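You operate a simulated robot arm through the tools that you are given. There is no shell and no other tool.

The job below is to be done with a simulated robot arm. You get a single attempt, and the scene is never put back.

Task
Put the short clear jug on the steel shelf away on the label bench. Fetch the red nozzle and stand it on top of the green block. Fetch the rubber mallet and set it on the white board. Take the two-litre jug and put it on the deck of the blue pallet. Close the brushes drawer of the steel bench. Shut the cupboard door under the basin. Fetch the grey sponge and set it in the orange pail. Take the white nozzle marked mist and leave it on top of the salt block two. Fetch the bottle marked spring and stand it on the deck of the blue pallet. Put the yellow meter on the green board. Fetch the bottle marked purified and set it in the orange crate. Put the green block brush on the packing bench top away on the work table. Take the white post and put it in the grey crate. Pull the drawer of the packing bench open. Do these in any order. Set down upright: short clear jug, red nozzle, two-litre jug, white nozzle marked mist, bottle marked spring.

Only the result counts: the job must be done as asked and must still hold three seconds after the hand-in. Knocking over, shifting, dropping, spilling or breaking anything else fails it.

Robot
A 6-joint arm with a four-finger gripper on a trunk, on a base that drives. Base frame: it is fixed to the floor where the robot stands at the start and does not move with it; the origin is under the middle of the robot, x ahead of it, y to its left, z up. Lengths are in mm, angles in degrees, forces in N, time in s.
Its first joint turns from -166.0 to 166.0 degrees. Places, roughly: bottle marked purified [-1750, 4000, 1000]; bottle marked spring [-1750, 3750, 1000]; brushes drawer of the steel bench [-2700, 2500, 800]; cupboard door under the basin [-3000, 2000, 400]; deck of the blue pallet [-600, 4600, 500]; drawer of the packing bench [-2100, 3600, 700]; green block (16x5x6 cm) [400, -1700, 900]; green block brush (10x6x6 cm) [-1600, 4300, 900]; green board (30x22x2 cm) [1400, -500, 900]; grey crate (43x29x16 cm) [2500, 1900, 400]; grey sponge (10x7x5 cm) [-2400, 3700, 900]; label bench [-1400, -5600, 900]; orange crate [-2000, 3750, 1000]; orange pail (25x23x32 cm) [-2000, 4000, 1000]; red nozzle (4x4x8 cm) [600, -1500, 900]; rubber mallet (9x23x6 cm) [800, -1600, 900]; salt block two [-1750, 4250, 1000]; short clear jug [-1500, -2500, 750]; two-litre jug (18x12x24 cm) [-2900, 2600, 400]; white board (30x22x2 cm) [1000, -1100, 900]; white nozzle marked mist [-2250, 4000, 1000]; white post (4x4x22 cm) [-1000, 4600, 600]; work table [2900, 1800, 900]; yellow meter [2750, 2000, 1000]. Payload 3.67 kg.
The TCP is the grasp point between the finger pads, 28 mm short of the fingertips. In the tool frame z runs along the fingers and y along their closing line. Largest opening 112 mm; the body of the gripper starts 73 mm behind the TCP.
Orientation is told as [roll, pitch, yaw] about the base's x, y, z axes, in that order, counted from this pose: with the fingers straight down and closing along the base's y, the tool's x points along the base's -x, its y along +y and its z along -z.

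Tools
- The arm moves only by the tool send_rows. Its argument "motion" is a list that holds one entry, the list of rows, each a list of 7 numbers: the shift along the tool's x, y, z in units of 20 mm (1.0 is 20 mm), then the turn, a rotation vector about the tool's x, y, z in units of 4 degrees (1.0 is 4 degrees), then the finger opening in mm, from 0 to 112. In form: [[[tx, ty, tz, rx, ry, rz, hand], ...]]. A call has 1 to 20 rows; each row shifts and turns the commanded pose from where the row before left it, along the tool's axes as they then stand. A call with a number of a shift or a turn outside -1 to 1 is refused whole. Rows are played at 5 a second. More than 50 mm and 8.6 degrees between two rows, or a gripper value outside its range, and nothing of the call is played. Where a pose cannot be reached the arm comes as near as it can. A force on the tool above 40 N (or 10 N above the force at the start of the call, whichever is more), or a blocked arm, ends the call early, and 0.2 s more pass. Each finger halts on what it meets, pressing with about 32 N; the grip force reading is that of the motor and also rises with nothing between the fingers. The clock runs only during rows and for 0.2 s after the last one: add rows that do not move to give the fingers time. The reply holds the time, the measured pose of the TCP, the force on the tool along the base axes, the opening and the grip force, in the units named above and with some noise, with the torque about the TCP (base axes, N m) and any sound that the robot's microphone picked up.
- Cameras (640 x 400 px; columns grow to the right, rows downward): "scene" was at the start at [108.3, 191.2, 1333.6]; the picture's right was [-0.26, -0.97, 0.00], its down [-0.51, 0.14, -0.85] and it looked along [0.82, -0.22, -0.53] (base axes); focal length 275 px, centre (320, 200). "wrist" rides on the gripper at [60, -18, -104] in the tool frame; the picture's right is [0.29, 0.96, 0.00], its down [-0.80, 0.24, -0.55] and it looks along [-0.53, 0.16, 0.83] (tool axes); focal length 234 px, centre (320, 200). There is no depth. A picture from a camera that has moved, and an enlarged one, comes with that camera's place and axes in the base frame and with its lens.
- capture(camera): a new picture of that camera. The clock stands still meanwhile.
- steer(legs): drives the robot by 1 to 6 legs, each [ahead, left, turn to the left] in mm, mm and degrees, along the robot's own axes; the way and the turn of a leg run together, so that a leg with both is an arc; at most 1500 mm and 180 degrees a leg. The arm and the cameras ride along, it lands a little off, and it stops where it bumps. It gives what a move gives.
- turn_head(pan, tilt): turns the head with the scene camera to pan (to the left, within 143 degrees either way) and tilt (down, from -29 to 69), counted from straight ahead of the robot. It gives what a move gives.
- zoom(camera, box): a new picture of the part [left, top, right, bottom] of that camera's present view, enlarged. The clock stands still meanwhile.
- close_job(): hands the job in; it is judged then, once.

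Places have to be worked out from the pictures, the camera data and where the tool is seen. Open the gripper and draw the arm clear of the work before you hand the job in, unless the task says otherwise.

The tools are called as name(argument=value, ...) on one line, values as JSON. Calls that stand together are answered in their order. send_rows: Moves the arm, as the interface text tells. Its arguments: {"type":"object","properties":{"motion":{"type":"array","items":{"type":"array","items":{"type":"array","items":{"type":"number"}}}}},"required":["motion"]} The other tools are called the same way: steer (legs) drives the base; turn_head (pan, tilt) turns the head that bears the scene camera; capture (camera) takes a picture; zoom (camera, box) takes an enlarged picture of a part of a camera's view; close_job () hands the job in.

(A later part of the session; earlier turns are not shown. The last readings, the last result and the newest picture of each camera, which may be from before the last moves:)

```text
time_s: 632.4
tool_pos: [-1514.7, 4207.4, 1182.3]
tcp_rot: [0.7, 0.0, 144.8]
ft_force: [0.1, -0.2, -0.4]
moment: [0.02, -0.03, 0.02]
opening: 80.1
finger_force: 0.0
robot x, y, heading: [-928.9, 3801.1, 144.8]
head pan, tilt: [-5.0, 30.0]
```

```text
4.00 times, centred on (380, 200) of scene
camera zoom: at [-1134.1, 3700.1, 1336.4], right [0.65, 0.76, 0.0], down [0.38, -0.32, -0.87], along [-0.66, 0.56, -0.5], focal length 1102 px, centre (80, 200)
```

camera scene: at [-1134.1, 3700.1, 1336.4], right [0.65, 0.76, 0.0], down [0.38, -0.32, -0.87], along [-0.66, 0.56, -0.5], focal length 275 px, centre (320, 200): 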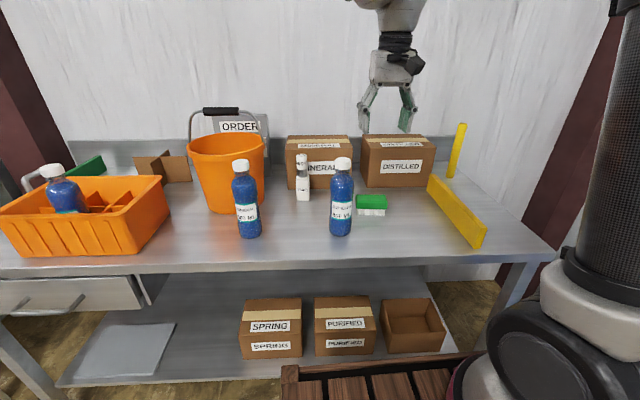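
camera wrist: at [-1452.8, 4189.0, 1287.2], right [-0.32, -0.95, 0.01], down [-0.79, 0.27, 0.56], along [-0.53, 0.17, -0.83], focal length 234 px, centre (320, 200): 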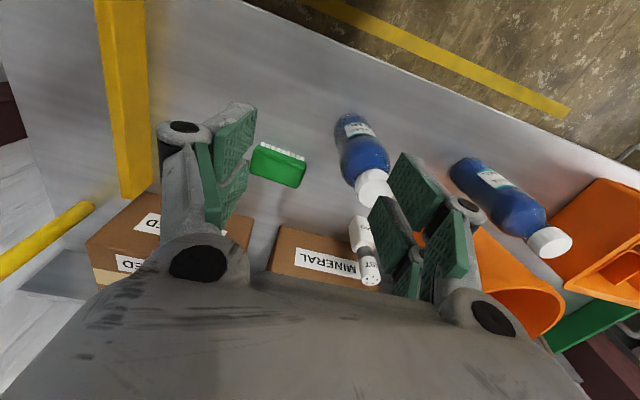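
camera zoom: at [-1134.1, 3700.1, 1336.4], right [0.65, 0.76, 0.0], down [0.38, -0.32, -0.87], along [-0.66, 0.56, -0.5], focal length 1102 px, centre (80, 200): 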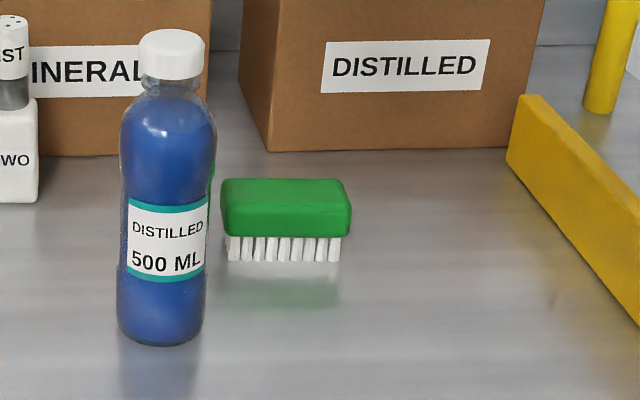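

The brush stands on its bristles, long side across. I rotate the gripper ~93° to grip it fore-aft, then move above it.

send_rows(motion=[[[0, 0, 0, 0, 0, 1, 90], [0, 0, 0, 0, 0, 1, 90], [0, 0, 0, 0, 0, 1, 90], [0, 0, 0, 0, 0, 1, 90], [0, 0, 0, 0, 0, 1, 90], [0, 0, 0, 0, 0, 1, 90], [0, 0, 0, 0, 0, 1, 90], [0, 0, 0, 0, 0, 1, 90], [0, 0, 0, 0, 0, 1, 90], [0, 0, 0, 0, 0, 1, 90], [0, 0, 0, 0, 0, 1, 90], [0, 0, 0, 0, 0, 1, 90], [0, 0, 0, 0, 0, 1, 90], [0, 0, 0, 0, 0, 1, 90], [0, 0, 0, 0, 0, 1, 90], [0, 0, 0, 0, 0, 1, 90], [0, 0, 0, 0, 0, 1, 90], [0, 0, 0, 0, 0, 1, 90], [0, 0, 0, 0, 0, 1, 90], [0, 0, 0, 0, 0, 1, 90]]])

send_rows(motion=[[[0, 0, 0, 0, 0, 1, 90], [0, 0, 0, 0, 0, 1, 90], [0, 0, 0, 0, 0, 1, 90], [0, 0, 0, 0, 0, 0.4, 90], [-0.26, 0.92, 0, 0, 0, 0, 90], [-0.26, 0.92, 0, 0, 0, 0, 90], [-0.26, 0.92, 0, 0, 0, 0, 90], [-0.26, 0.92, 0, 0, 0, 0, 90], [-0.26, 0.92, 0, 0, 0, 0, 90], [-0.26, 0.92, 0, 0, 0, 0, 90], [-0.2, 0.92, 0, 0, 0, 0, 90], [0, 0, 1, 0, 0, 0, 90], [0, 0, 1, 0, 0, 0, 90], [0, 0, 1, 0, 0, 0, 90], [0, 0, 1, 0, 0, 0, 90], [0, 0, 1, 0, 0, 0, 90]]])

capture(camera="wrist")

zoom(camera="scene", box=[290, 100, 450, 250])

```text
time_s: 636.6
tool_pos: [-1514.5, 4206.8, 1183.2]
tcp_rot: [0.1, 0.8, 64.8]
ft_force: [0.5, 0.1, 0.7]
moment: [-0.01, -0.03, -0.01]
opening: 90.1
finger_force: 0.1
robot x, y, heading: [-928.0, 3805.3, 144.8]
head pan, tilt: [-5.0, 30.0]
```

```text
time_s: 640.0
tool_pos: [-1594.5, 4313.2, 1081.4]
tcp_rot: [0.0, 0.8, 51.1]
ft_force: [-0.2, -0.3, -0.2]
moment: [0.03, 0.0, 0.02]
opening: 90.2
finger_force: 0.0
robot x, y, heading: [-924.9, 3810.4, 145.0]
head pan, tilt: [-5.0, 30.0]
```

```text
taken
camera wrist: at [-1616.1, 4256.8, 1186.5], right [-0.93, 0.38, 0.0], down [0.32, 0.78, 0.54], along [0.2, 0.5, -0.84], focal length 234 px, centre (320, 200)
```

wrist: 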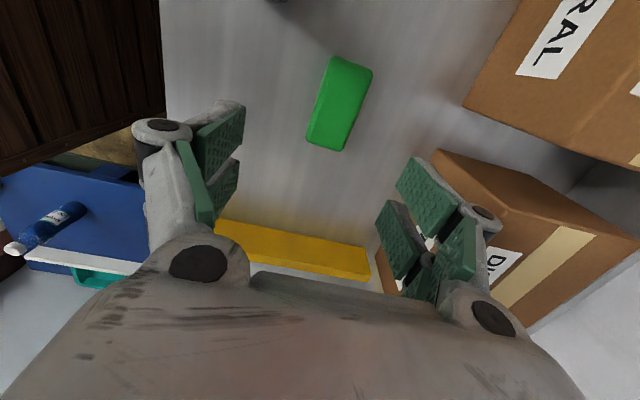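

```text
2.67 times, centred on (370, 175) of scene
camera zoom: at [-1134.1, 3700.3, 1336.4], right [0.65, 0.76, 0.0], down [0.38, -0.32, -0.87], along [-0.66, 0.56, -0.5], focal length 734 px, centre (187, 267)
```

zoom: 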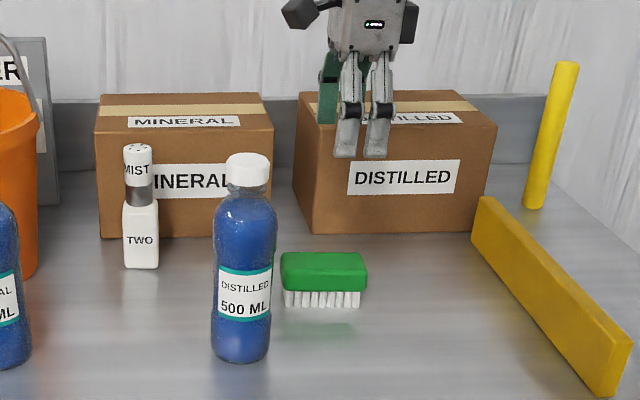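

Aligned; brush centre is 16 mm left and 16 mm ahead. I narrow the opening (the box is close behind), descend to z≈908 and grip.

send_rows(motion=[[[0.8, 0.8, 0, 0, 0, 0, 78], [0, 0, 1, 0, 0, 0, 78], [0, 0, 1, 0, 0, 0, 78], [0, 0, 1, 0, 0, 0, 78], [0, 0, 1, 0, 0, 0, 78], [0, 0, 1, 0, 0, 0, 78], [0, 0, 1, 0, 0, 0, 78], [0, 0, 0, 0, 0, 0, 78]]])

capture(camera="wrist")

zoom(camera="scene", box=[290, 100, 450, 250])

```text
time_s: 641.8
tool_pos: [-1617.4, 4310.8, 962.6]
tcp_rot: [0.1, 0.9, 51.1]
ft_force: [-0.2, 0.5, 0.2]
moment: [-0.01, 0.01, 0.03]
opening: 77.9
finger_force: 0.0
robot x, y, heading: [-925.0, 3809.2, 144.7]
head pan, tilt: [-5.0, 30.0]
```

```text
taken
camera wrist: at [-1640.2, 4254.4, 1068.1], right [-0.93, 0.38, 0.0], down [0.32, 0.78, 0.54], along [0.2, 0.5, -0.84], focal length 234 px, centre (320, 200)
```

wrist: 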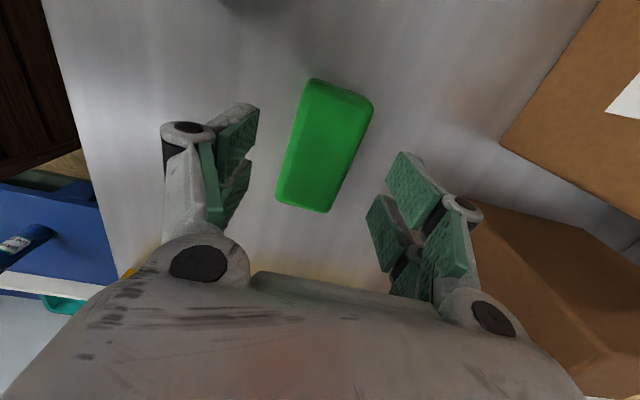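

```text
2.67 times, centred on (370, 175) of scene
camera zoom: at [-1134.2, 3700.3, 1336.3], right [0.65, 0.76, 0.0], down [0.38, -0.32, -0.87], along [-0.66, 0.56, -0.5], focal length 734 px, centre (187, 267)
```

zoom: 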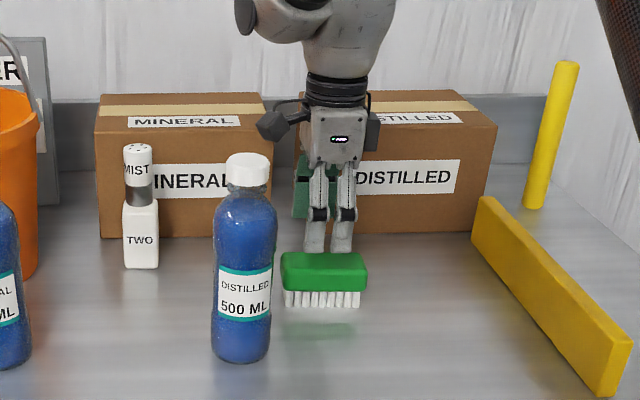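

send_rows(motion=[[[0.4, 0, 1, 0, 0, 0, 78], [0, 0, 1, 0, 0, 0, 78], [0, 0, 0.75, 0, 0, 0, 78], [0, 0, 0, 0, 0, 0, 65], [0, 0, 0, 0, 0, 0, 50], [0, 0, 0, 0, 0, 0, 20], [0, 0, 0, 0, 0, 0, 20]]])

send_rows(motion=[[[0, 0, -0.5, 0, 0, 0, 20], [0, 0, -1, 0, 0, 0, 20], [0, 0, -1, 0, 0, 0, 20], [0, 0, -1, 0, 0, 0, 20], [0, 0, -1, 0, 0, 0, 20], [0, 0, -1, 0, 0, 0, 20], [0, -0.5, -1, 0, 0, 0, 20], [0, -1, -1, 0, 0, 0, 20], [0, -1, -1, 0, 0, 0, 20], [0, -1, -1, 0, 0, 0, 20], [0, -1, -1, 0, 0, 0, 20], [0, -1, -1, 0, 0, 0, 20], [0, -1, -1, 0, 0, 0, 20]]])

capture(camera="wrist")

capture(camera="scene")

```text
time_s: 643.4
tool_pos: [-1622.6, 4303.5, 907.6]
tcp_rot: [0.0, 0.8, 51.1]
ft_force: [-0.6, -0.4, -0.3]
moment: [-0.02, 0.08, -0.01]
opening: 51.8
finger_force: 32.1
robot x, y, heading: [-925.2, 3804.1, 144.8]
head pan, tilt: [-5.0, 30.0]
```

```text
time_s: 646.2
tool_pos: [-1521.2, 4224.2, 1157.6]
tcp_rot: [-0.1, 0.9, 51.2]
ft_force: [-0.9, 0.1, -1.9]
moment: [-0.04, -0.03, -0.01]
opening: 51.5
finger_force: 32.4
robot x, y, heading: [-922.6, 3804.6, 145.0]
head pan, tilt: [-5.0, 30.0]
```

```text
taken
camera wrist: at [-1542.6, 4168.4, 1261.8], right [-0.93, 0.38, 0.0], down [0.32, 0.78, 0.54], along [0.2, 0.5, -0.84], focal length 234 px, centre (320, 200)
```

wrist: 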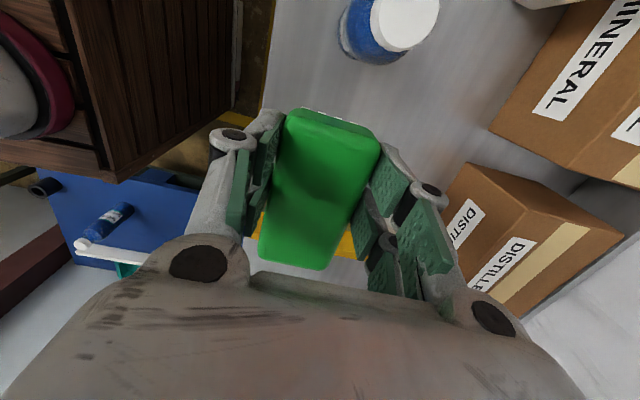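

```text
taken
camera scene: at [-1134.6, 3700.5, 1336.3], right [0.65, 0.76, 0.0], down [0.38, -0.32, -0.87], along [-0.66, 0.56, -0.5], focal length 275 px, centre (320, 200)
```

scene: 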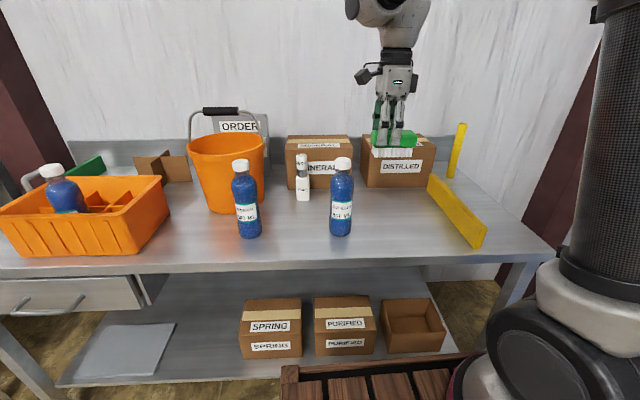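

Brush held. I back off, turn, and drive across to the work table.

steer(legs=[[-500, 0, 0], [0, 0, -91.5], [-350, 0, 0], [0, -1370, 0], [0, -1370, 0], [0, -900, 0]])

turn_head(pan=0, tilt=30)

capture(camera="scene")

```text
time_s: 672.1
tool_pos: [2669.6, 1734.8, 1157.0]
tcp_rot: [0.0, 0.8, -38.6]
ft_force: [0.2, -0.1, -1.5]
moment: [0.04, 0.02, 0.0]
opening: 51.6
finger_force: 32.2
robot x, y, heading: [2253.9, 1144.1, 55.1]
head pan, tilt: [-5.0, 30.0]
```

```text
time_s: 672.7
tool_pos: [2670.1, 1735.5, 1157.4]
tcp_rot: [0.0, 0.7, -38.6]
ft_force: [-0.7, 0.8, -1.2]
moment: [0.02, 0.06, -0.02]
opening: 51.6
finger_force: 32.4
robot x, y, heading: [2251.7, 1138.5, 55.0]
head pan, tilt: [0.0, 30.0]
```

```text
taken
camera scene: at [2142.8, 1352.9, 1336.3], right [0.82, -0.57, 0.0], down [-0.29, -0.41, -0.87], along [0.5, 0.71, -0.5], focal length 275 px, centre (320, 200)
```

scene: 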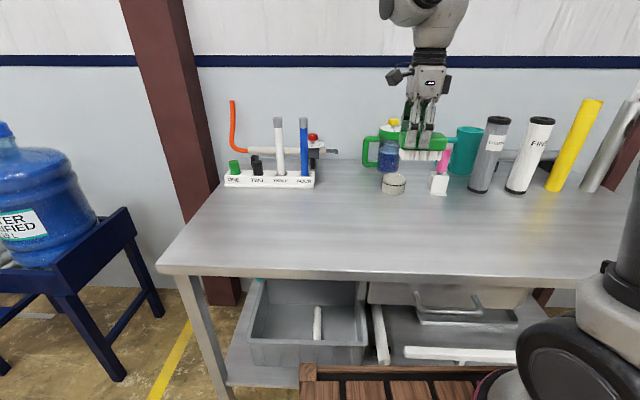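

The free front area of the work table is right below; I pull back 40 mm and lower the brush.

send_rows(motion=[[[0, -1, 0, 0, 0, 0, 20], [0, -1, 0, 0, 0, 0, 20], [0, 0, 1, 0, 0, 0, 20], [0, 0, 1, 0, 0, 0, 20], [0, 0, 1, 0, 0, 0, 20], [0, 0, 1, 0, 0, 0, 20], [0, 0, 1, 0, 0, 0, 20], [0, 0, 1, 0, 0, 0, 20], [0, 0, 1, 0, 0, 0, 20], [0, 0, 1, 0, 0, 0, 20], [0, 0, 1, 0, 0, 0, 20], [0, 0, 1, 0, 0, 0, 20], [0, 0, 0.3, 0, 0, 0, 20], [0, 0, 0.2, 0, 0, 0, 20], [0, 0, 0, 0, 0, 0, 20]]])

zoom(camera="scene", box=[300, 120, 500, 290])

```text
time_s: 675.9
tool_pos: [2643.5, 1706.6, 946.9]
tcp_rot: [0.0, 0.9, -38.6]
ft_force: [0.0, -0.1, -1.7]
moment: [0.03, 0.05, 0.0]
opening: 51.7
finger_force: 31.8
robot x, y, heading: [2255.1, 1139.3, 55.3]
head pan, tilt: [0.0, 30.0]
```

```text
2.35 times, centred on (400, 205) of scene
camera zoom: at [2142.8, 1352.9, 1336.3], right [0.82, -0.57, 0.0], down [-0.29, -0.41, -0.87], along [0.5, 0.71, -0.5], focal length 648 px, centre (132, 188)
```

zoom: 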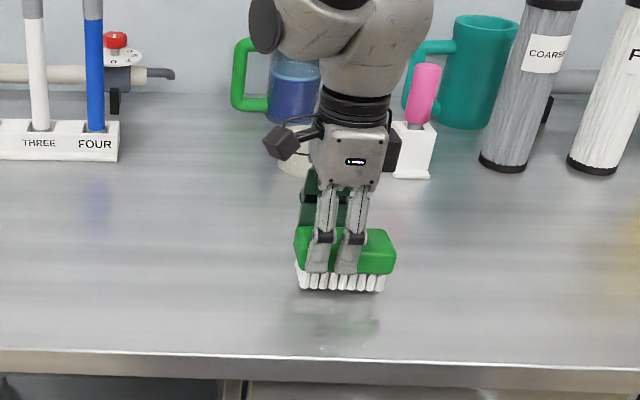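

Close above the table. Lower in small steps to contact.

send_rows(motion=[[[0, 0, 0.4, 0, 0, 0, 20], [0, 0, 0.3, 0, 0, 0, 20], [0, 0, 0, 0, 0, 0, 20]]])

```text
time_s: 676.7
tool_pos: [2642.4, 1706.1, 935.6]
tcp_rot: [0.2, 0.7, -38.5]
ft_force: [-0.4, 0.3, 26.3]
moment: [-0.03, -0.01, 0.13]
opening: 51.7
finger_force: 32.1
robot x, y, heading: [2256.1, 1141.3, 55.0]
head pan, tilt: [0.0, 30.0]
```

Brush is on the table (26 N). Ease, release, rise.

send_rows(motion=[[[0, 0, -0.15, 0, 0, 0, 20], [0, 0, 0, 0, 0, 0, 60], [0, 0, 0, 0, 0, 0, 75], [0, 0, 0, 0, 0, 0, 75], [0, 0, -1, 0, 0, 0, 75], [0, 0, -1, 0, 0, 0, 75], [0, 0, -1, 0, 0, 0, 75], [0, 0, -1, 0, 0, 0, 75], [0, 0, -1, 0, 0, 0, 75], [0, 0, -1, 0, 0, 0, 75], [0, 0, -1, 0, 0, 0, 75], [0, 0, -1, 0, 0, 0, 75], [0, 0, -1, 0, 0, 0, 75], [0, 0, -1, 0, 0, 0, 75], [0, 0, -1, 0, 0, 0, 75]]])

capture(camera="scene")

```text
time_s: 679.9
tool_pos: [2645.5, 1704.0, 1154.9]
tcp_rot: [0.0, 0.9, -38.6]
ft_force: [-0.3, -0.5, 0.1]
moment: [-0.03, -0.02, 0.0]
opening: 74.9
finger_force: 0.0
robot x, y, heading: [2255.0, 1137.9, 55.0]
head pan, tilt: [0.0, 30.0]
```

```text
taken
camera scene: at [2142.8, 1353.0, 1336.3], right [0.82, -0.57, 0.0], down [-0.29, -0.41, -0.87], along [0.5, 0.71, -0.5], focal length 275 px, centre (320, 200)
```

scene: 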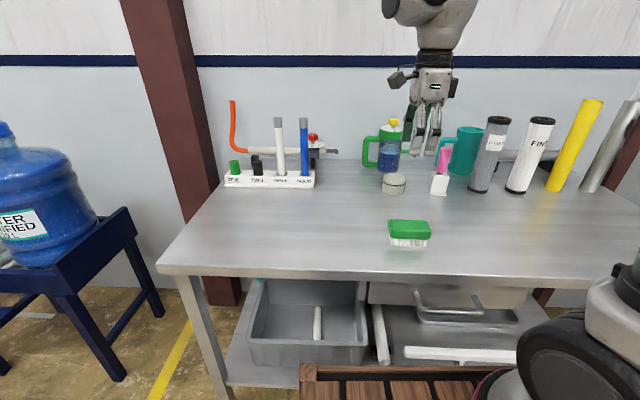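

Brush placed and post visible in the crate. I restore the gripper yaw and drive to the steel bench.

send_rows(motion=[[[0, 0, 0, 0, 0, -1, 75], [0, 0, 0, 0, 0, -1, 75], [0, 0, 0, 0, 0, -1, 75], [0, 0, 0, 0, 0, -1, 75], [0, 0, 0, 0, 0, -1, 75], [0, 0, 0, 0, 0, -1, 75], [0, 0, 0, 0, 0, -1, 75], [0, 0, 0, 0, 0, -1, 75], [0, 0, 0, 0, 0, -1, 75], [0, 0, 0, 0, 0, -1, 75], [0, 0, 0, 0, 0, -1, 75], [0, 0, 0, 0, 0, -1, 75], [0, 0, 0, 0, 0, -1, 75], [0, 0, 0, 0, 0, -1, 75], [0, 0, 0, 0, 0, -1, 75], [0, 0, 0, 0, 0, -1, 75], [0, 0, 0, 0, 0, -1, 75], [0, 0, 0, 0, 0, -1, 75], [0, 0, 0, 0, 0, -1, 75], [0, 0, 0, 0, 0, -1, 75]]])

steer(legs=[[-100, 300, 0], [0, 300, 0], [0, 0, 88], [1400, 0, 0], [1400, 0, 0]])

send_rows(motion=[[[0, 0, 0, 0, 0, -1, 75], [0, 0, 0, 0, 0, -1, 75], [0, 0, 0, 0, 0, -1, 75], [0, 0, 0, 0, 0, -0.4, 75]]])

turn_head(pan=30, tilt=25)

capture(camera="scene")

```text
time_s: 684.1
tool_pos: [2644.9, 1702.8, 1156.9]
tcp_rot: [0.8, 0.1, 41.6]
ft_force: [0.3, -0.5, -0.6]
moment: [-0.01, -0.02, 0.01]
opening: 75.2
finger_force: 0.1
robot x, y, heading: [2254.1, 1136.6, 55.2]
head pan, tilt: [0.0, 30.0]
```

```text
time_s: 704.7
tool_pos: [-1025.1, 3532.0, 1156.0]
tcp_rot: [0.8, 0.1, 128.4]
ft_force: [-0.3, -0.7, 0.1]
moment: [-0.01, -0.01, 0.02]
opening: 75.2
finger_force: 0.1
robot x, y, heading: [-485.5, 3108.0, 142.0]
head pan, tilt: [0.0, 30.0]
```

```text
time_s: 705.7
tool_pos: [-1026.1, 3532.6, 1155.7]
tcp_rot: [0.7, 0.0, 142.0]
ft_force: [0.1, 0.5, -0.3]
moment: [0.01, -0.01, 0.0]
opening: 75.0
finger_force: 0.1
robot x, y, heading: [-487.0, 3109.5, 142.1]
head pan, tilt: [0.0, 30.0]
```

```text
time_s: 706.7
tool_pos: [-1027.0, 3533.4, 1155.9]
tcp_rot: [0.8, -0.1, 142.1]
ft_force: [0.1, 0.6, -0.2]
moment: [0.04, -0.01, 0.01]
opening: 75.0
finger_force: 0.1
robot x, y, heading: [-483.4, 3112.4, 142.1]
head pan, tilt: [30.0, 25.0]
```

```text
taken
camera scene: at [-722.4, 2967.0, 1344.3], right [0.14, 0.99, 0.0], down [0.42, -0.06, -0.91], along [-0.9, 0.13, -0.42], focal length 275 px, centre (320, 200)
```

scene: 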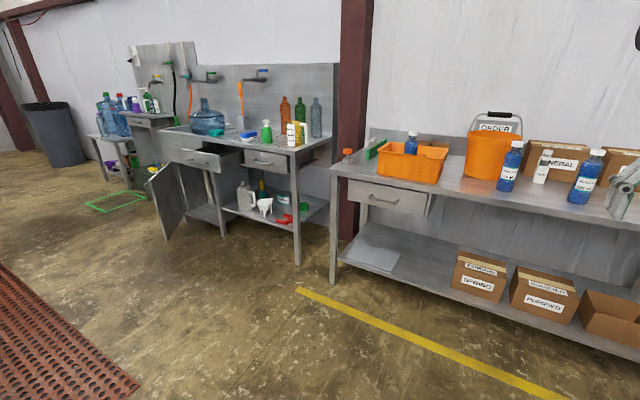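

steer(legs=[[250, 850, 0], [300, 800, 0]])

turn_head(pan=5, tilt=35)

capture(camera="scene")

```text
time_s: 715.5
tool_pos: [-2486.7, 2552.1, 1157.1]
tcp_rot: [0.8, 0.0, 142.6]
ft_force: [1.0, -0.2, 1.0]
moment: [-0.04, 0.0, 0.02]
opening: 75.1
finger_force: 0.1
robot x, y, heading: [-1938.8, 2135.8, 142.7]
head pan, tilt: [30.0, 25.0]
```

```text
time_s: 716.4
tool_pos: [-2485.3, 2551.6, 1155.4]
tcp_rot: [0.8, 0.0, 142.6]
ft_force: [-0.3, 0.3, 0.2]
moment: [-0.02, -0.03, 0.0]
opening: 74.9
finger_force: 0.1
robot x, y, heading: [-1940.0, 2135.7, 142.8]
head pan, tilt: [5.0, 35.0]
```

```text
taken
camera scene: at [-2159.2, 2025.4, 1328.6], right [0.54, 0.84, 0.0], down [0.48, -0.31, -0.82], along [-0.69, 0.44, -0.57], focal length 275 px, centre (320, 200)
```

scene: 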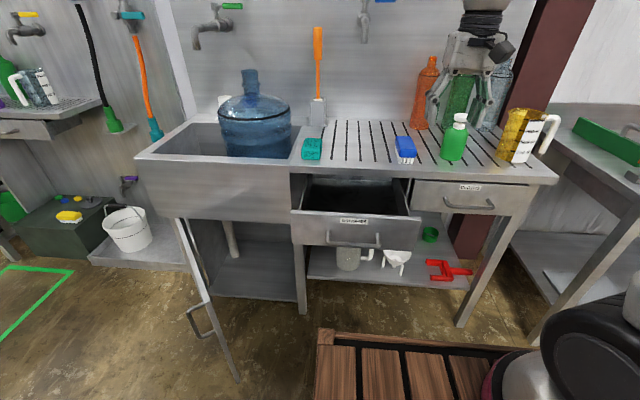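

zoom(camera="scene", box=[270, 150, 510, 310])

zoom(camera="scene", box=[120, 120, 320, 400])

```text
2.50 times, centred on (390, 230) of scene
camera zoom: at [-2159.2, 2025.4, 1328.6], right [0.54, 0.84, 0.0], down [0.48, -0.31, -0.82], along [-0.69, 0.44, -0.57], focal length 688 px, centre (145, 125)
```

zoom: 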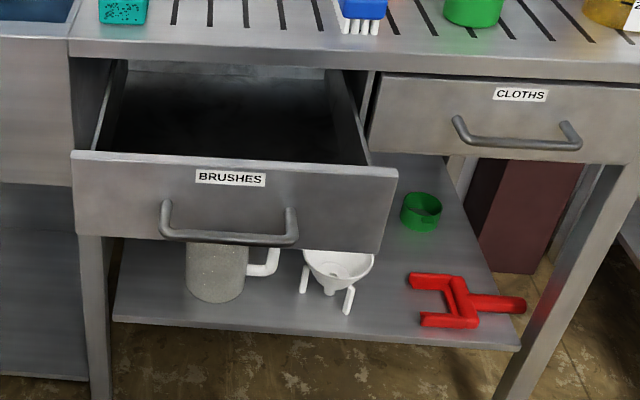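

```text
1.43 times, centred on (220, 260) of scene
camera zoom: at [-2159.2, 2025.4, 1328.6], right [0.54, 0.84, 0.0], down [0.48, -0.31, -0.82], along [-0.69, 0.44, -0.57], focal length 393 px, centre (463, 114)
```

zoom: 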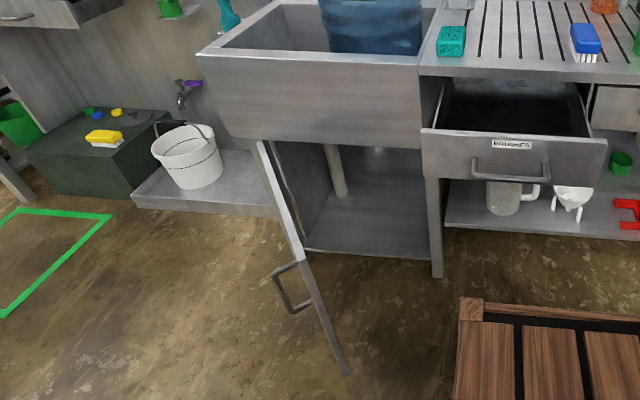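

The open drawer is labelled BRUSHES; its front is ~775 mm ahead, 164 mm left. I bring the closed fingers in front of its upper face.

send_rows(motion=[[[0, 1, 0.5, 0, 0, 0, 0], [0, 1, 0.5, 0, 0, 0, 0], [0, 1, 0.5, 0, 0, 0, 0], [0, 1, 0.5, 0, 0, 0, 0], [0, 1, 0.5, 0, 0, 0, 0], [0, 1, 0.5, 0, 0, 0, 0], [0, 1, 0.5, 0, 0, 0, 0], [0, 1, 0.5, 0, 0, 0, 0], [0, 0, 1, 0, 0, 0, 0], [0, 0, 1, 0, 0, 0, 0], [0, 0, 1, 0, 0, 0, 0], [0, 0, 1, 0, 0, 0, 0], [0, 0, 1, 0, 0, 0, 0], [0, 0, 1, 0, 0, 0, 0], [0, 0, 1, 0, 0, 0, 0], [0, 0, 1, 0, 0, 0, 0], [0, 0, 1, 0, 0, 0, 0], [0, 0, 1, 0, 0, 0, 0]]])

capture(camera="scene")

capture(camera="wrist")

```text
time_s: 720.2
tool_pos: [-2586.7, 2423.5, 884.4]
tcp_rot: [1.0, -0.5, 142.5]
ft_force: [2.8, 5.9, 18.7]
moment: [0.48, 0.2, -0.13]
opening: 0.0
finger_force: 36.0
robot x, y, heading: [-1940.4, 2141.7, 142.7]
head pan, tilt: [5.0, 35.0]
stopped in row 18: the force on the tool passed its limit at 60 N (the readings are from after the stop); the commanded pose is now the measured one
```

```text
taken
camera scene: at [-2158.6, 2025.6, 1328.7], right [0.54, 0.84, 0.0], down [0.48, -0.31, -0.82], along [-0.69, 0.44, -0.57], focal length 275 px, centre (320, 200)
```

scene: 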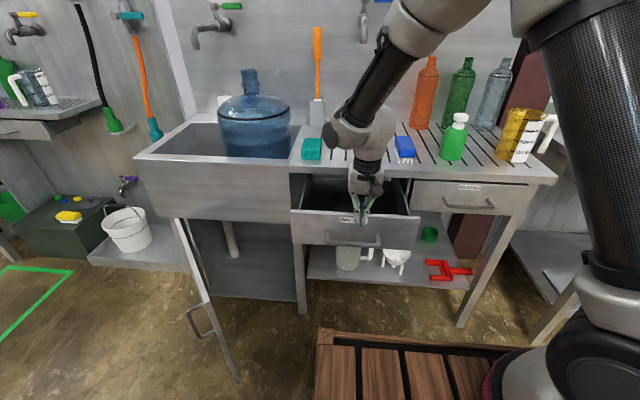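

```text
taken
camera wrist: at [-2526.8, 2403.2, 988.3], right [-0.35, -0.94, 0.01], down [-0.77, 0.3, 0.56], along [-0.53, 0.19, -0.82], focal length 234 px, centre (320, 200)
```

wrist: 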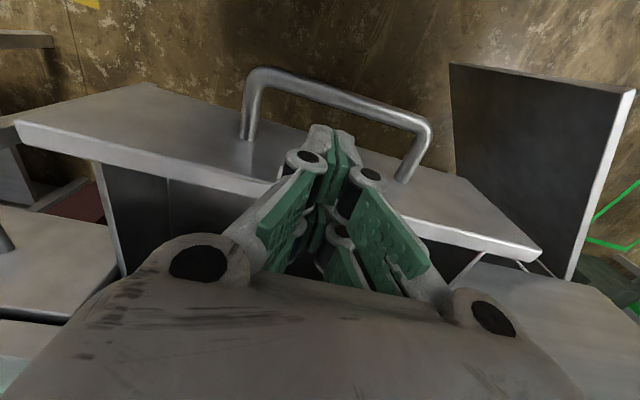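

The drawer front is nearer than thought (top edge z≈856; my tips rested on it). I lift, move 65 mm back toward me, lower beside it, and push.

send_rows(motion=[[[0, 0, -1, 0, 0, 0, 0], [0, 0, -0.5, 0, 0, 0, 0], [1, 0, 0, 0, 0, 0, 0], [1, 0, 0, 0, 0, 0, 0], [1, 0, 0, 0, 0, 0, 0], [0.4, 0, 0, 0, 0, 0, 0], [0, 0, 1, 0, 0, 0, 0], [0, 0, 1, 0, 0, 0, 0], [0, 0, 1, 0, 0, 0, 0], [0, 0, 0.2, 0, 0, 0, 0]]])

capture(camera="wrist")

zoom(camera="scene", box=[270, 100, 510, 310])

```text
time_s: 722.5
tool_pos: [-2533.5, 2381.1, 847.6]
tcp_rot: [0.9, -0.4, 142.7]
ft_force: [-0.2, -0.9, -0.7]
moment: [0.01, 0.03, -0.01]
opening: 0.1
finger_force: 36.5
robot x, y, heading: [-1934.9, 2139.8, 142.4]
head pan, tilt: [5.0, 35.0]
```

```text
taken
camera wrist: at [-2473.8, 2360.9, 951.8], right [-0.35, -0.94, 0.01], down [-0.77, 0.3, 0.56], along [-0.53, 0.19, -0.83], focal length 234 px, centre (320, 200)
```

wrist: 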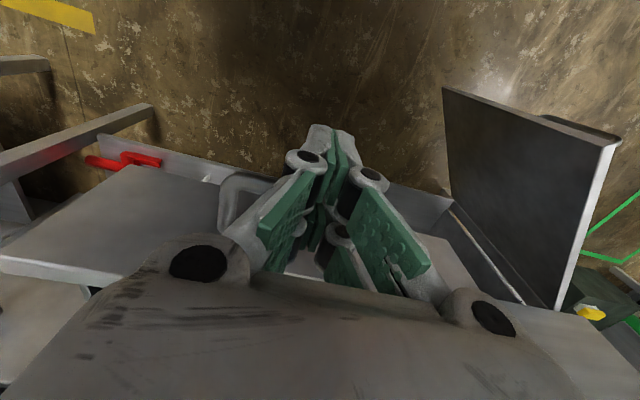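

```text
1.90 times, centred on (390, 205) of scene
camera zoom: at [-2159.2, 2025.5, 1328.6], right [0.54, 0.84, 0.0], down [0.48, -0.31, -0.82], along [-0.69, 0.44, -0.57], focal length 525 px, centre (187, 190)
```

zoom: 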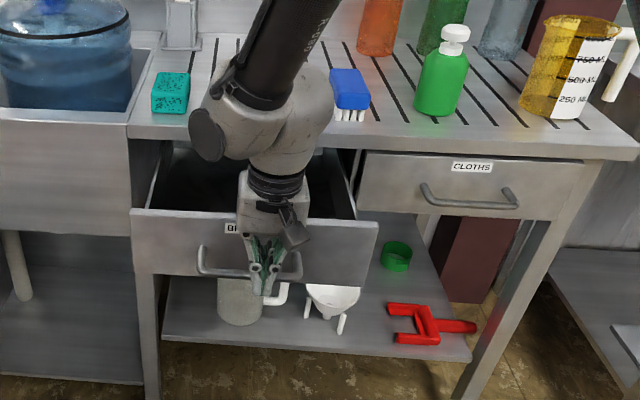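

Fingers are in front of the drawer front. Push forward gently.

send_rows(motion=[[[-0.6, 0, 0, 0, 0, 0, 0], [-0.6, 0, 0, 0, 0, 0, 0], [-0.6, 0, 0, 0, 0, 0, 0], [-0.6, 0, 0, 0, 0, 0, 0], [-0.6, 0, 0, 0, 0, 0, 0], [-0.6, 0, 0, 0, 0, 0, 0], [-0.6, 0, 0, 0, 0, 0, 0], [-0.6, 0, 0, 0, 0, 0, 0]]])

zoom(camera="scene", box=[270, 100, 510, 310])

```text
time_s: 724.2
tool_pos: [-2611.1, 2440.2, 850.0]
tcp_rot: [0.9, -0.4, 142.5]
ft_force: [1.2, -0.1, 0.3]
moment: [0.01, 0.04, 0.0]
opening: 0.0
finger_force: 35.7
robot x, y, heading: [-1937.3, 2136.7, 142.8]
head pan, tilt: [5.0, 35.0]
```

```text
1.90 times, centred on (390, 205) of scene
camera zoom: at [-2159.2, 2025.5, 1328.6], right [0.54, 0.84, 0.0], down [0.48, -0.31, -0.82], along [-0.69, 0.44, -0.57], focal length 525 px, centre (187, 190)
```

zoom: 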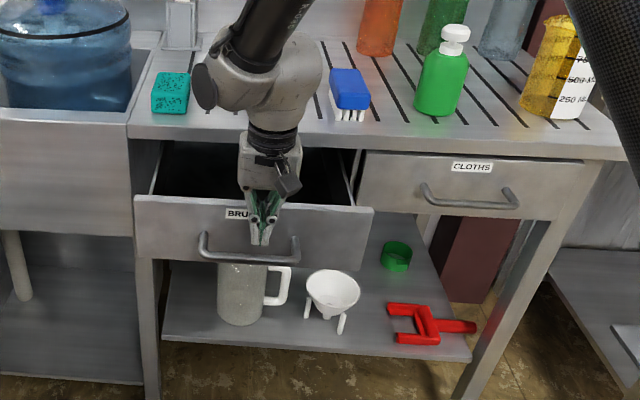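

The drawer is moving in. Keep pushing.

send_rows(motion=[[[-0.6, 0, 0, 0, 0, 0, 0], [-0.6, 0, 0, 0, 0, 0, 0], [-0.6, 0, 0, 0, 0, 0, 0], [-0.6, 0, 0, 0, 0, 0, 0], [-0.6, 0, 0, 0, 0, 0, 0], [-0.6, 0, 0, 0, 0, 0, 0], [-0.6, 0, 0, 0, 0, 0, 0], [-0.6, 0, 0, 0, 0, 0, 0]]])

zoom(camera="scene", box=[270, 100, 510, 310])

```text
time_s: 726.0
tool_pos: [-2686.9, 2498.4, 850.5]
tcp_rot: [0.8, -0.4, 142.5]
ft_force: [0.2, 0.2, -0.6]
moment: [-0.01, -0.02, -0.04]
opening: 0.0
finger_force: 35.8
robot x, y, heading: [-1940.9, 2132.9, 142.5]
head pan, tilt: [5.0, 35.0]
```

```text
1.90 times, centred on (390, 205) of scene
camera zoom: at [-2159.2, 2025.5, 1328.6], right [0.54, 0.84, 0.0], down [0.48, -0.31, -0.82], along [-0.69, 0.44, -0.57], focal length 525 px, centre (187, 190)
```

zoom: 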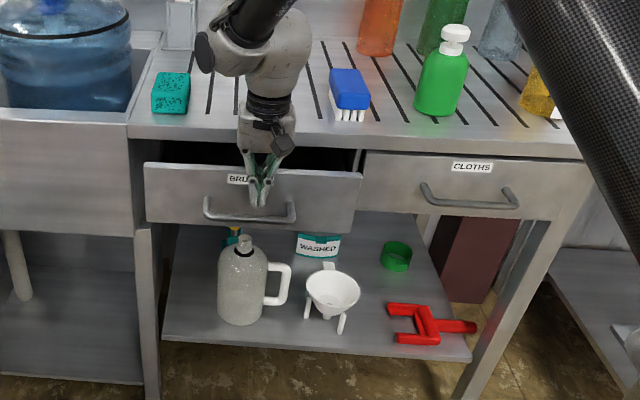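

send_rows(motion=[[[-0.5, 0, 0, 0, 0, 0, 0], [-0.5, 0, 0, 0, 0, 0, 0], [-0.5, 0, 0, 0, 0, 0, 0], [-0.3, 0, 0, 0, 0, 0, 0], [-0.3, 0, 0, 0, 0, 0, 0], [-0.3, 0, 0, 0, 0, 0, 0]]])

zoom(camera="scene", box=[270, 100, 510, 310])

```text
time_s: 727.5
tool_pos: [-2724.9, 2527.0, 849.7]
tcp_rot: [1.0, -0.5, 142.6]
ft_force: [1.0, -0.1, 0.3]
moment: [-0.01, -0.03, -0.02]
opening: 0.0
finger_force: 36.2
robot x, y, heading: [-1939.3, 2138.8, 142.7]
head pan, tilt: [5.0, 35.0]
```

```text
1.90 times, centred on (390, 205) of scene
camera zoom: at [-2159.2, 2025.5, 1328.5], right [0.54, 0.84, 0.0], down [0.48, -0.31, -0.82], along [-0.69, 0.44, -0.57], focal length 525 px, centre (187, 190)
```

zoom: 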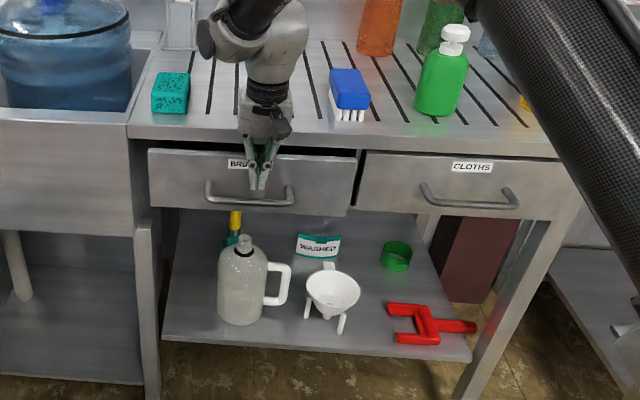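

Nearly flush with the CLOTHS drawer. A bit more push until resistance.

send_rows(motion=[[[-0.3, 0, 0, 0, 0, 0, 0], [-0.3, 0, 0, 0, 0, 0, 0], [-0.3, 0, 0, 0, 0, 0, 0], [-0.2, 0, 0, 0, 0, 0, 0]]])

zoom(camera="scene", box=[270, 130, 510, 270])

```text
time_s: 728.5
tool_pos: [-2742.7, 2540.5, 849.9]
tcp_rot: [0.9, -0.4, 142.5]
ft_force: [0.9, -2.0, -0.3]
moment: [-0.06, -0.05, 0.01]
opening: 0.0
finger_force: 35.7
robot x, y, heading: [-1938.6, 2137.1, 142.4]
head pan, tilt: [5.0, 35.0]
```

```text
2.67 times, centred on (390, 200) of scene
camera zoom: at [-2159.3, 2025.5, 1328.5], right [0.54, 0.84, 0.0], down [0.48, -0.31, -0.82], along [-0.69, 0.44, -0.57], focal length 734 px, centre (133, 200)
```

zoom: 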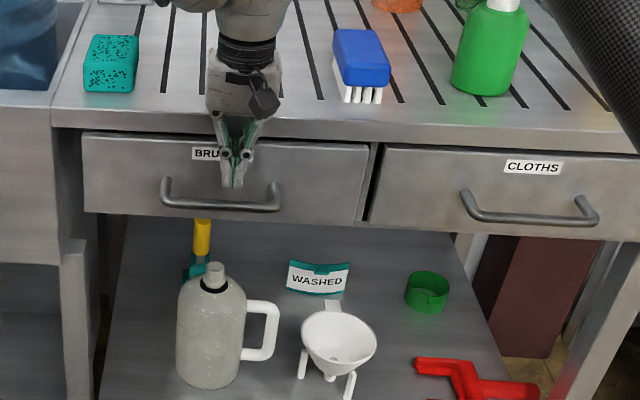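

send_rows(motion=[[[-0.2, 0, 0, 0, 0, 0, 0], [-0.2, 0, 0, 0, 0, 0, 0], [-0.2, 0, 0, 0, 0, 0, 0], [0, 0, 0, 0, 0, 0, 0]]])

zoom(camera="scene", box=[270, 130, 510, 270])

```text
time_s: 729.0
tool_pos: [-2742.5, 2541.5, 849.2]
tcp_rot: [0.8, 0.3, 142.4]
ft_force: [8.2, -7.4, 2.5]
moment: [0.44, 0.46, -0.16]
opening: 0.2
finger_force: 36.0
robot x, y, heading: [-1938.0, 2136.7, 142.7]
head pan, tilt: [5.0, 35.0]
stopped in row 2: the force on the tool passed its limit at 48 N (the readings are from after the stop); the commanded pose is now the measured one
```

```text
2.67 times, centred on (390, 200) of scene
camera zoom: at [-2158.5, 2025.0, 1328.6], right [0.54, 0.84, 0.0], down [0.48, -0.31, -0.82], along [-0.69, 0.44, -0.57], focal length 734 px, centre (133, 200)
```

zoom: 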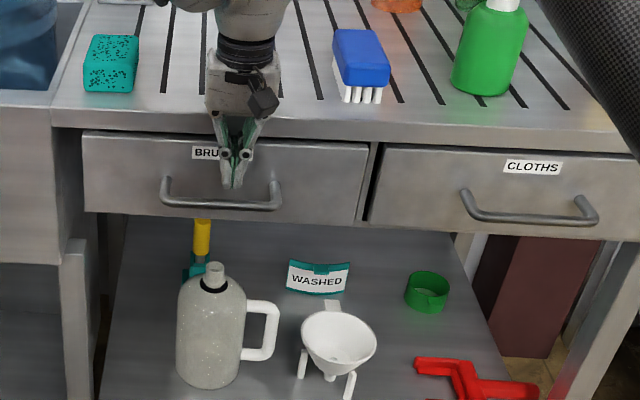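

The drawer is flush with its neighbour (hard stop at 48 N). I retreat the hand back and up, and check.

send_rows(motion=[[[1, 0, 0, 0, 0, 0, 0], [1, 0, 0, 0, 0, 0, 0], [1, 0, -0.5, 0, 0, 0, 0], [1, 0, -1, 0, 0, 0, 0], [1, 0, -1, 0, 0, 0, 0], [1, 0, -1, 0, 0, 0, 30], [1, 0, -1, 0, 0, 0, 30], [0, -1, -1, 0, 0, 0, 30], [0, -1, -1, 0, 0, 0, 30], [0, -1, 0, 0, 0, 0, 30], [0, -1, 0, 0, 0, 0, 30], [0, -1, 0, 0, 0, 0, 30]]])

zoom(camera="scene", box=[270, 130, 510, 310])

capture(camera="scene")

```text
time_s: 731.6
tool_pos: [-2570.0, 2538.1, 979.5]
tcp_rot: [0.9, 0.2, 142.6]
ft_force: [-1.0, 0.3, 0.1]
moment: [0.01, -0.06, 0.0]
opening: 29.9
finger_force: 0.0
robot x, y, heading: [-1940.5, 2139.8, 142.5]
head pan, tilt: [5.0, 35.0]
```

```text
2.22 times, centred on (390, 220) of scene
camera zoom: at [-2159.0, 2025.2, 1328.5], right [0.54, 0.84, 0.0], down [0.48, -0.31, -0.82], along [-0.69, 0.44, -0.57], focal length 612 px, centre (164, 156)
```

zoom: 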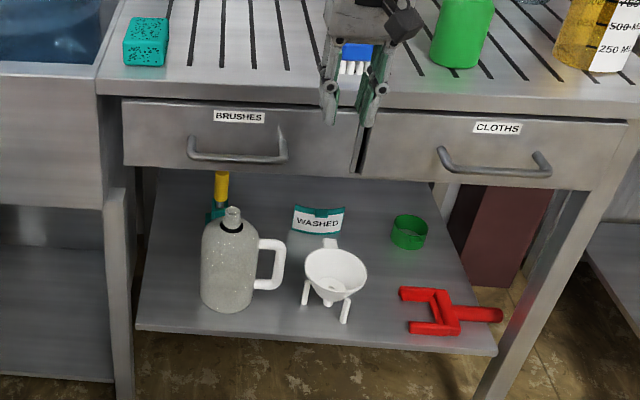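

```text
taken
camera scene: at [-2159.0, 2025.2, 1328.5], right [0.54, 0.84, 0.0], down [0.48, -0.31, -0.82], along [-0.69, 0.44, -0.57], focal length 275 px, centre (320, 200)
```

scene: 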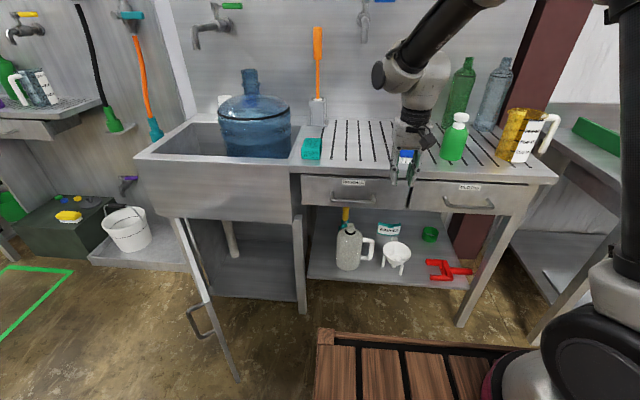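

The BRUSHES drawer is shut. For the cupboard door and the jug I need the tool horizontal; I centre the hand straight ahead (to cross the wrist singularity cleanly) and tilt forward in stages.

send_rows(motion=[[[0, -1, 0, 0.22, 0, 0, 0], [0, -1, 0, 0, 0, 0, 0], [0, -1, 0, 0, 0, 0, 0], [0, -0.35, 0, 0, 0, 0, 0], [0, 0, 0, 0, 0, 0, 0]]])

send_rows(motion=[[[0, 0, 0, 0, -1, 0, 0], [0, 0, 0, 0, -1, 0, 0], [0, 0, 0, 0, -1, 0, 0], [0, 0, 0, 0, -1, 0, 0], [0, 0, 0, 0, -1, 0, 0], [0, 0, 0, 0, -1, 0, 0]]])

capture(camera="scene")

```text
time_s: 732.8
tool_pos: [-2528.4, 2590.3, 979.2]
tcp_rot: [-0.1, 0.2, 142.6]
ft_force: [0.1, 1.0, 0.0]
moment: [0.01, 0.0, 0.0]
opening: 0.3
finger_force: 32.2
robot x, y, heading: [-1939.0, 2140.4, 142.7]
head pan, tilt: [5.0, 35.0]
```

```text
time_s: 734.2
tool_pos: [-2531.0, 2589.7, 979.1]
tcp_rot: [0.0, -23.9, 142.6]
ft_force: [-0.3, 0.3, 0.5]
moment: [-0.02, -0.04, 0.03]
opening: 0.3
finger_force: 31.8
robot x, y, heading: [-1939.9, 2137.1, 142.6]
head pan, tilt: [5.0, 35.0]
```

```text
taken
camera scene: at [-2159.0, 2025.4, 1328.5], right [0.54, 0.84, 0.0], down [0.48, -0.31, -0.82], along [-0.69, 0.44, -0.57], focal length 275 px, centre (320, 200)
```

scene: 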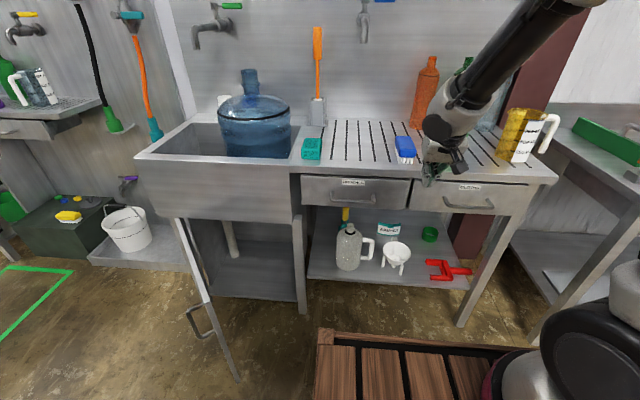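

Clean so far. Continue tilting to horizontal.

send_rows(motion=[[[0, 0, 0, 0, -1, 0, 0], [0, 0, 0, 0, -1, 0, 0], [0, 0, 0, 0, -1, 0, 0], [0, 0, 0, 0, -1, 0, 0], [0, 0, 0, 0, -1, 0, 0], [0, 0, 0, 0, -1, 0, 0], [0, 0, 0, 0, -1, 0, 0], [0, 0, 0, 0, -1, 0, 0]]])

send_rows(motion=[[[0, 0, 0, 0, -1, 0, 0], [0, 0, 0, 0, -1, 0, 0], [0, 0, 0, 0, -1, 0, 0], [0, 0, 0, 0, -1, 0, 0], [0, 0, 0, 0, -1, 0, 0], [0, 0, 0, 0, -1, 0, 0], [0, 0, 0, 0, -1, 0, 0], [0, 0, 0, 0, -0.5, 0, 0]]])

capture(camera="scene")

capture(camera="wrist")

```text
time_s: 736.0
tool_pos: [-2555.9, 2623.8, 1004.2]
tcp_rot: [-3.7, -41.9, 142.7]
ft_force: [0.2, -0.9, -0.5]
moment: [-0.01, 0.0, 0.01]
opening: 0.0
finger_force: 31.8
out of reach, approached as far as the arm can: row 1, 2, 3, 4, 5, 6
robot x, y, heading: [-1936.7, 2136.8, 142.4]
head pan, tilt: [5.0, 35.0]
```

```text
time_s: 737.8
tool_pos: [-2591.9, 2588.8, 1024.1]
tcp_rot: [-11.9, -73.9, 152.1]
ft_force: [0.2, 0.5, -0.4]
moment: [0.03, 0.01, -0.01]
opening: 0.0
finger_force: 31.9
out of reach, approached as far as the arm can: row 2, 3, 4, 5, 6, 7, 8
robot x, y, heading: [-1939.0, 2138.9, 142.4]
head pan, tilt: [5.0, 35.0]
```

```text
taken
camera scene: at [-2158.9, 2025.3, 1328.6], right [0.54, 0.84, 0.0], down [0.48, -0.31, -0.82], along [-0.69, 0.44, -0.57], focal length 275 px, centre (320, 200)
```

scene: 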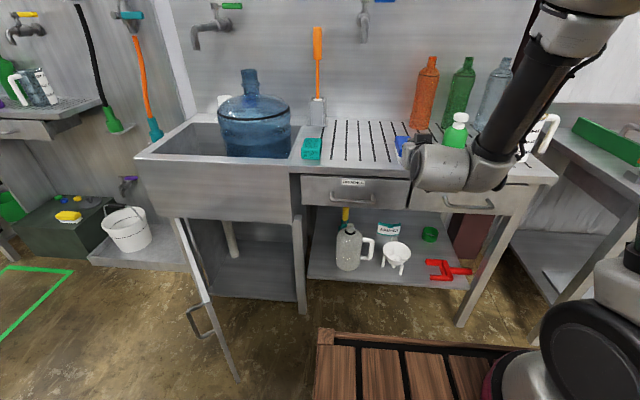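

```text
taken
camera wrist: at [-2490.6, 2530.4, 996.7], right [-0.54, -0.78, -0.33], down [0.06, -0.43, 0.9], along [-0.84, 0.47, 0.28], focal length 234 px, centre (320, 200)
```

wrist: 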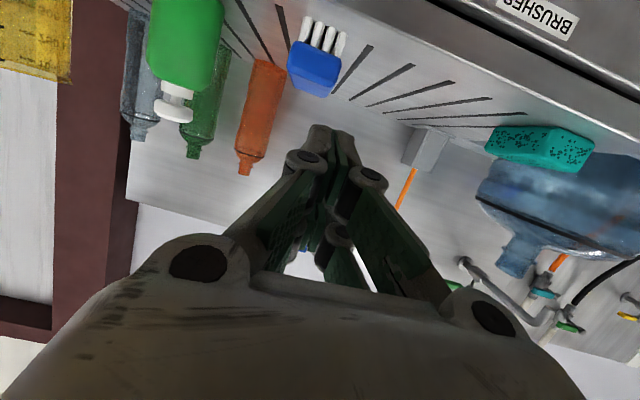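

Orientation works out as ~74° forward tilt with little side error—good enough. I reposition the robot back 250 and left 400 for the cupboard door.

steer(legs=[[-250, 0, 0], [0, 400, 0]])

turn_head(pan=15, tilt=35)

capture(camera="scene")

```text
time_s: 741.7
tool_pos: [-2641.4, 2114.5, 1025.3]
tcp_rot: [-11.8, -73.9, 152.0]
ft_force: [0.2, -0.1, -0.7]
moment: [-0.02, -0.01, 0.02]
opening: 0.1
finger_force: 32.2
robot x, y, heading: [-1986.1, 1667.1, 142.9]
head pan, tilt: [5.0, 35.0]
```

```text
time_s: 742.5
tool_pos: [-2642.0, 2113.1, 1024.3]
tcp_rot: [-11.9, -74.0, 152.1]
ft_force: [-0.3, 0.2, -0.1]
moment: [0.04, 0.0, 0.0]
opening: 0.2
finger_force: 32.1
robot x, y, heading: [-1985.1, 1664.0, 142.8]
head pan, tilt: [15.0, 35.0]
```

```text
taken
camera scene: at [-2212.7, 1537.7, 1328.6], right [0.38, 0.92, 0.0], down [0.53, -0.22, -0.82], along [-0.76, 0.31, -0.57], focal length 275 px, centre (320, 200)
```

scene: 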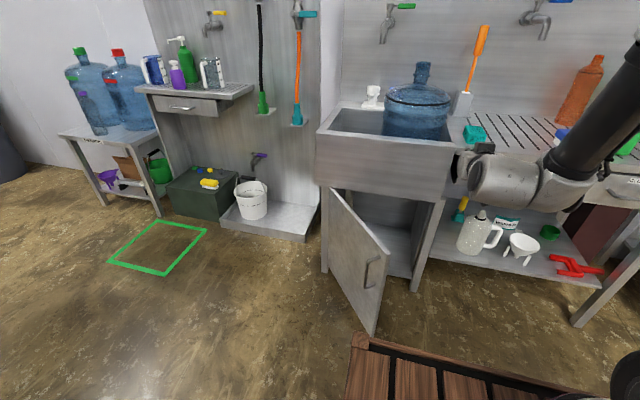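

The door's outer face is clear from here: free edge at (F 800, R −185), top z≈640. I pull back slightly and lower the hand to z≈560.

send_rows(motion=[[[0.228, -0.027, -0.8, 0, 0, 0, 0], [0.228, -0.027, -0.8, 0, 0, 0, 0], [0.228, -0.027, -0.8, 0, 0, 0, 0], [0.969, 0.058, 0.274, 0, 0, 0, 0], [0.969, 0.058, 0.274, 0, 0, 0, 0], [0.969, 0.058, 0.274, 0, 0, 0, 0], [0.969, 0.058, 0.274, 0, 0, 0, 0], [0.969, 0.058, 0.274, 0, 0, 0, 0], [0.969, 0.058, 0.274, 0, 0, 0, 0], [0.969, 0.058, 0.274, 0, 0, 0, 0], [0.969, 0.058, 0.274, 0, 0, 0, 0]]])

capture(camera="scene")

```text
time_s: 744.9
tool_pos: [-2682.4, 2133.1, 951.1]
tcp_rot: [-18.1, -73.0, 158.1]
ft_force: [0.3, 0.3, 0.1]
moment: [0.03, -0.05, -0.01]
opening: 0.0
finger_force: 31.9
out of reach, approached as far as the arm can: row 1, 2, 3, 4, 5, 6, 7, 8, 9, 10, 11
robot x, y, heading: [-1984.6, 1661.6, 142.7]
head pan, tilt: [15.0, 35.0]
```

```text
taken
camera scene: at [-2212.5, 1537.5, 1328.6], right [0.38, 0.93, 0.0], down [0.53, -0.22, -0.82], along [-0.76, 0.31, -0.57], focal length 275 px, centre (320, 200)
```

scene: 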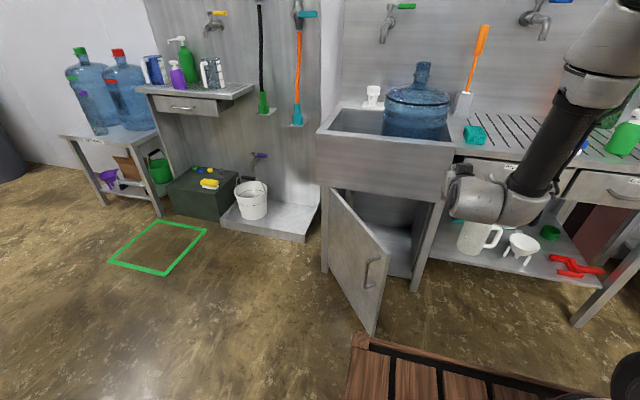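

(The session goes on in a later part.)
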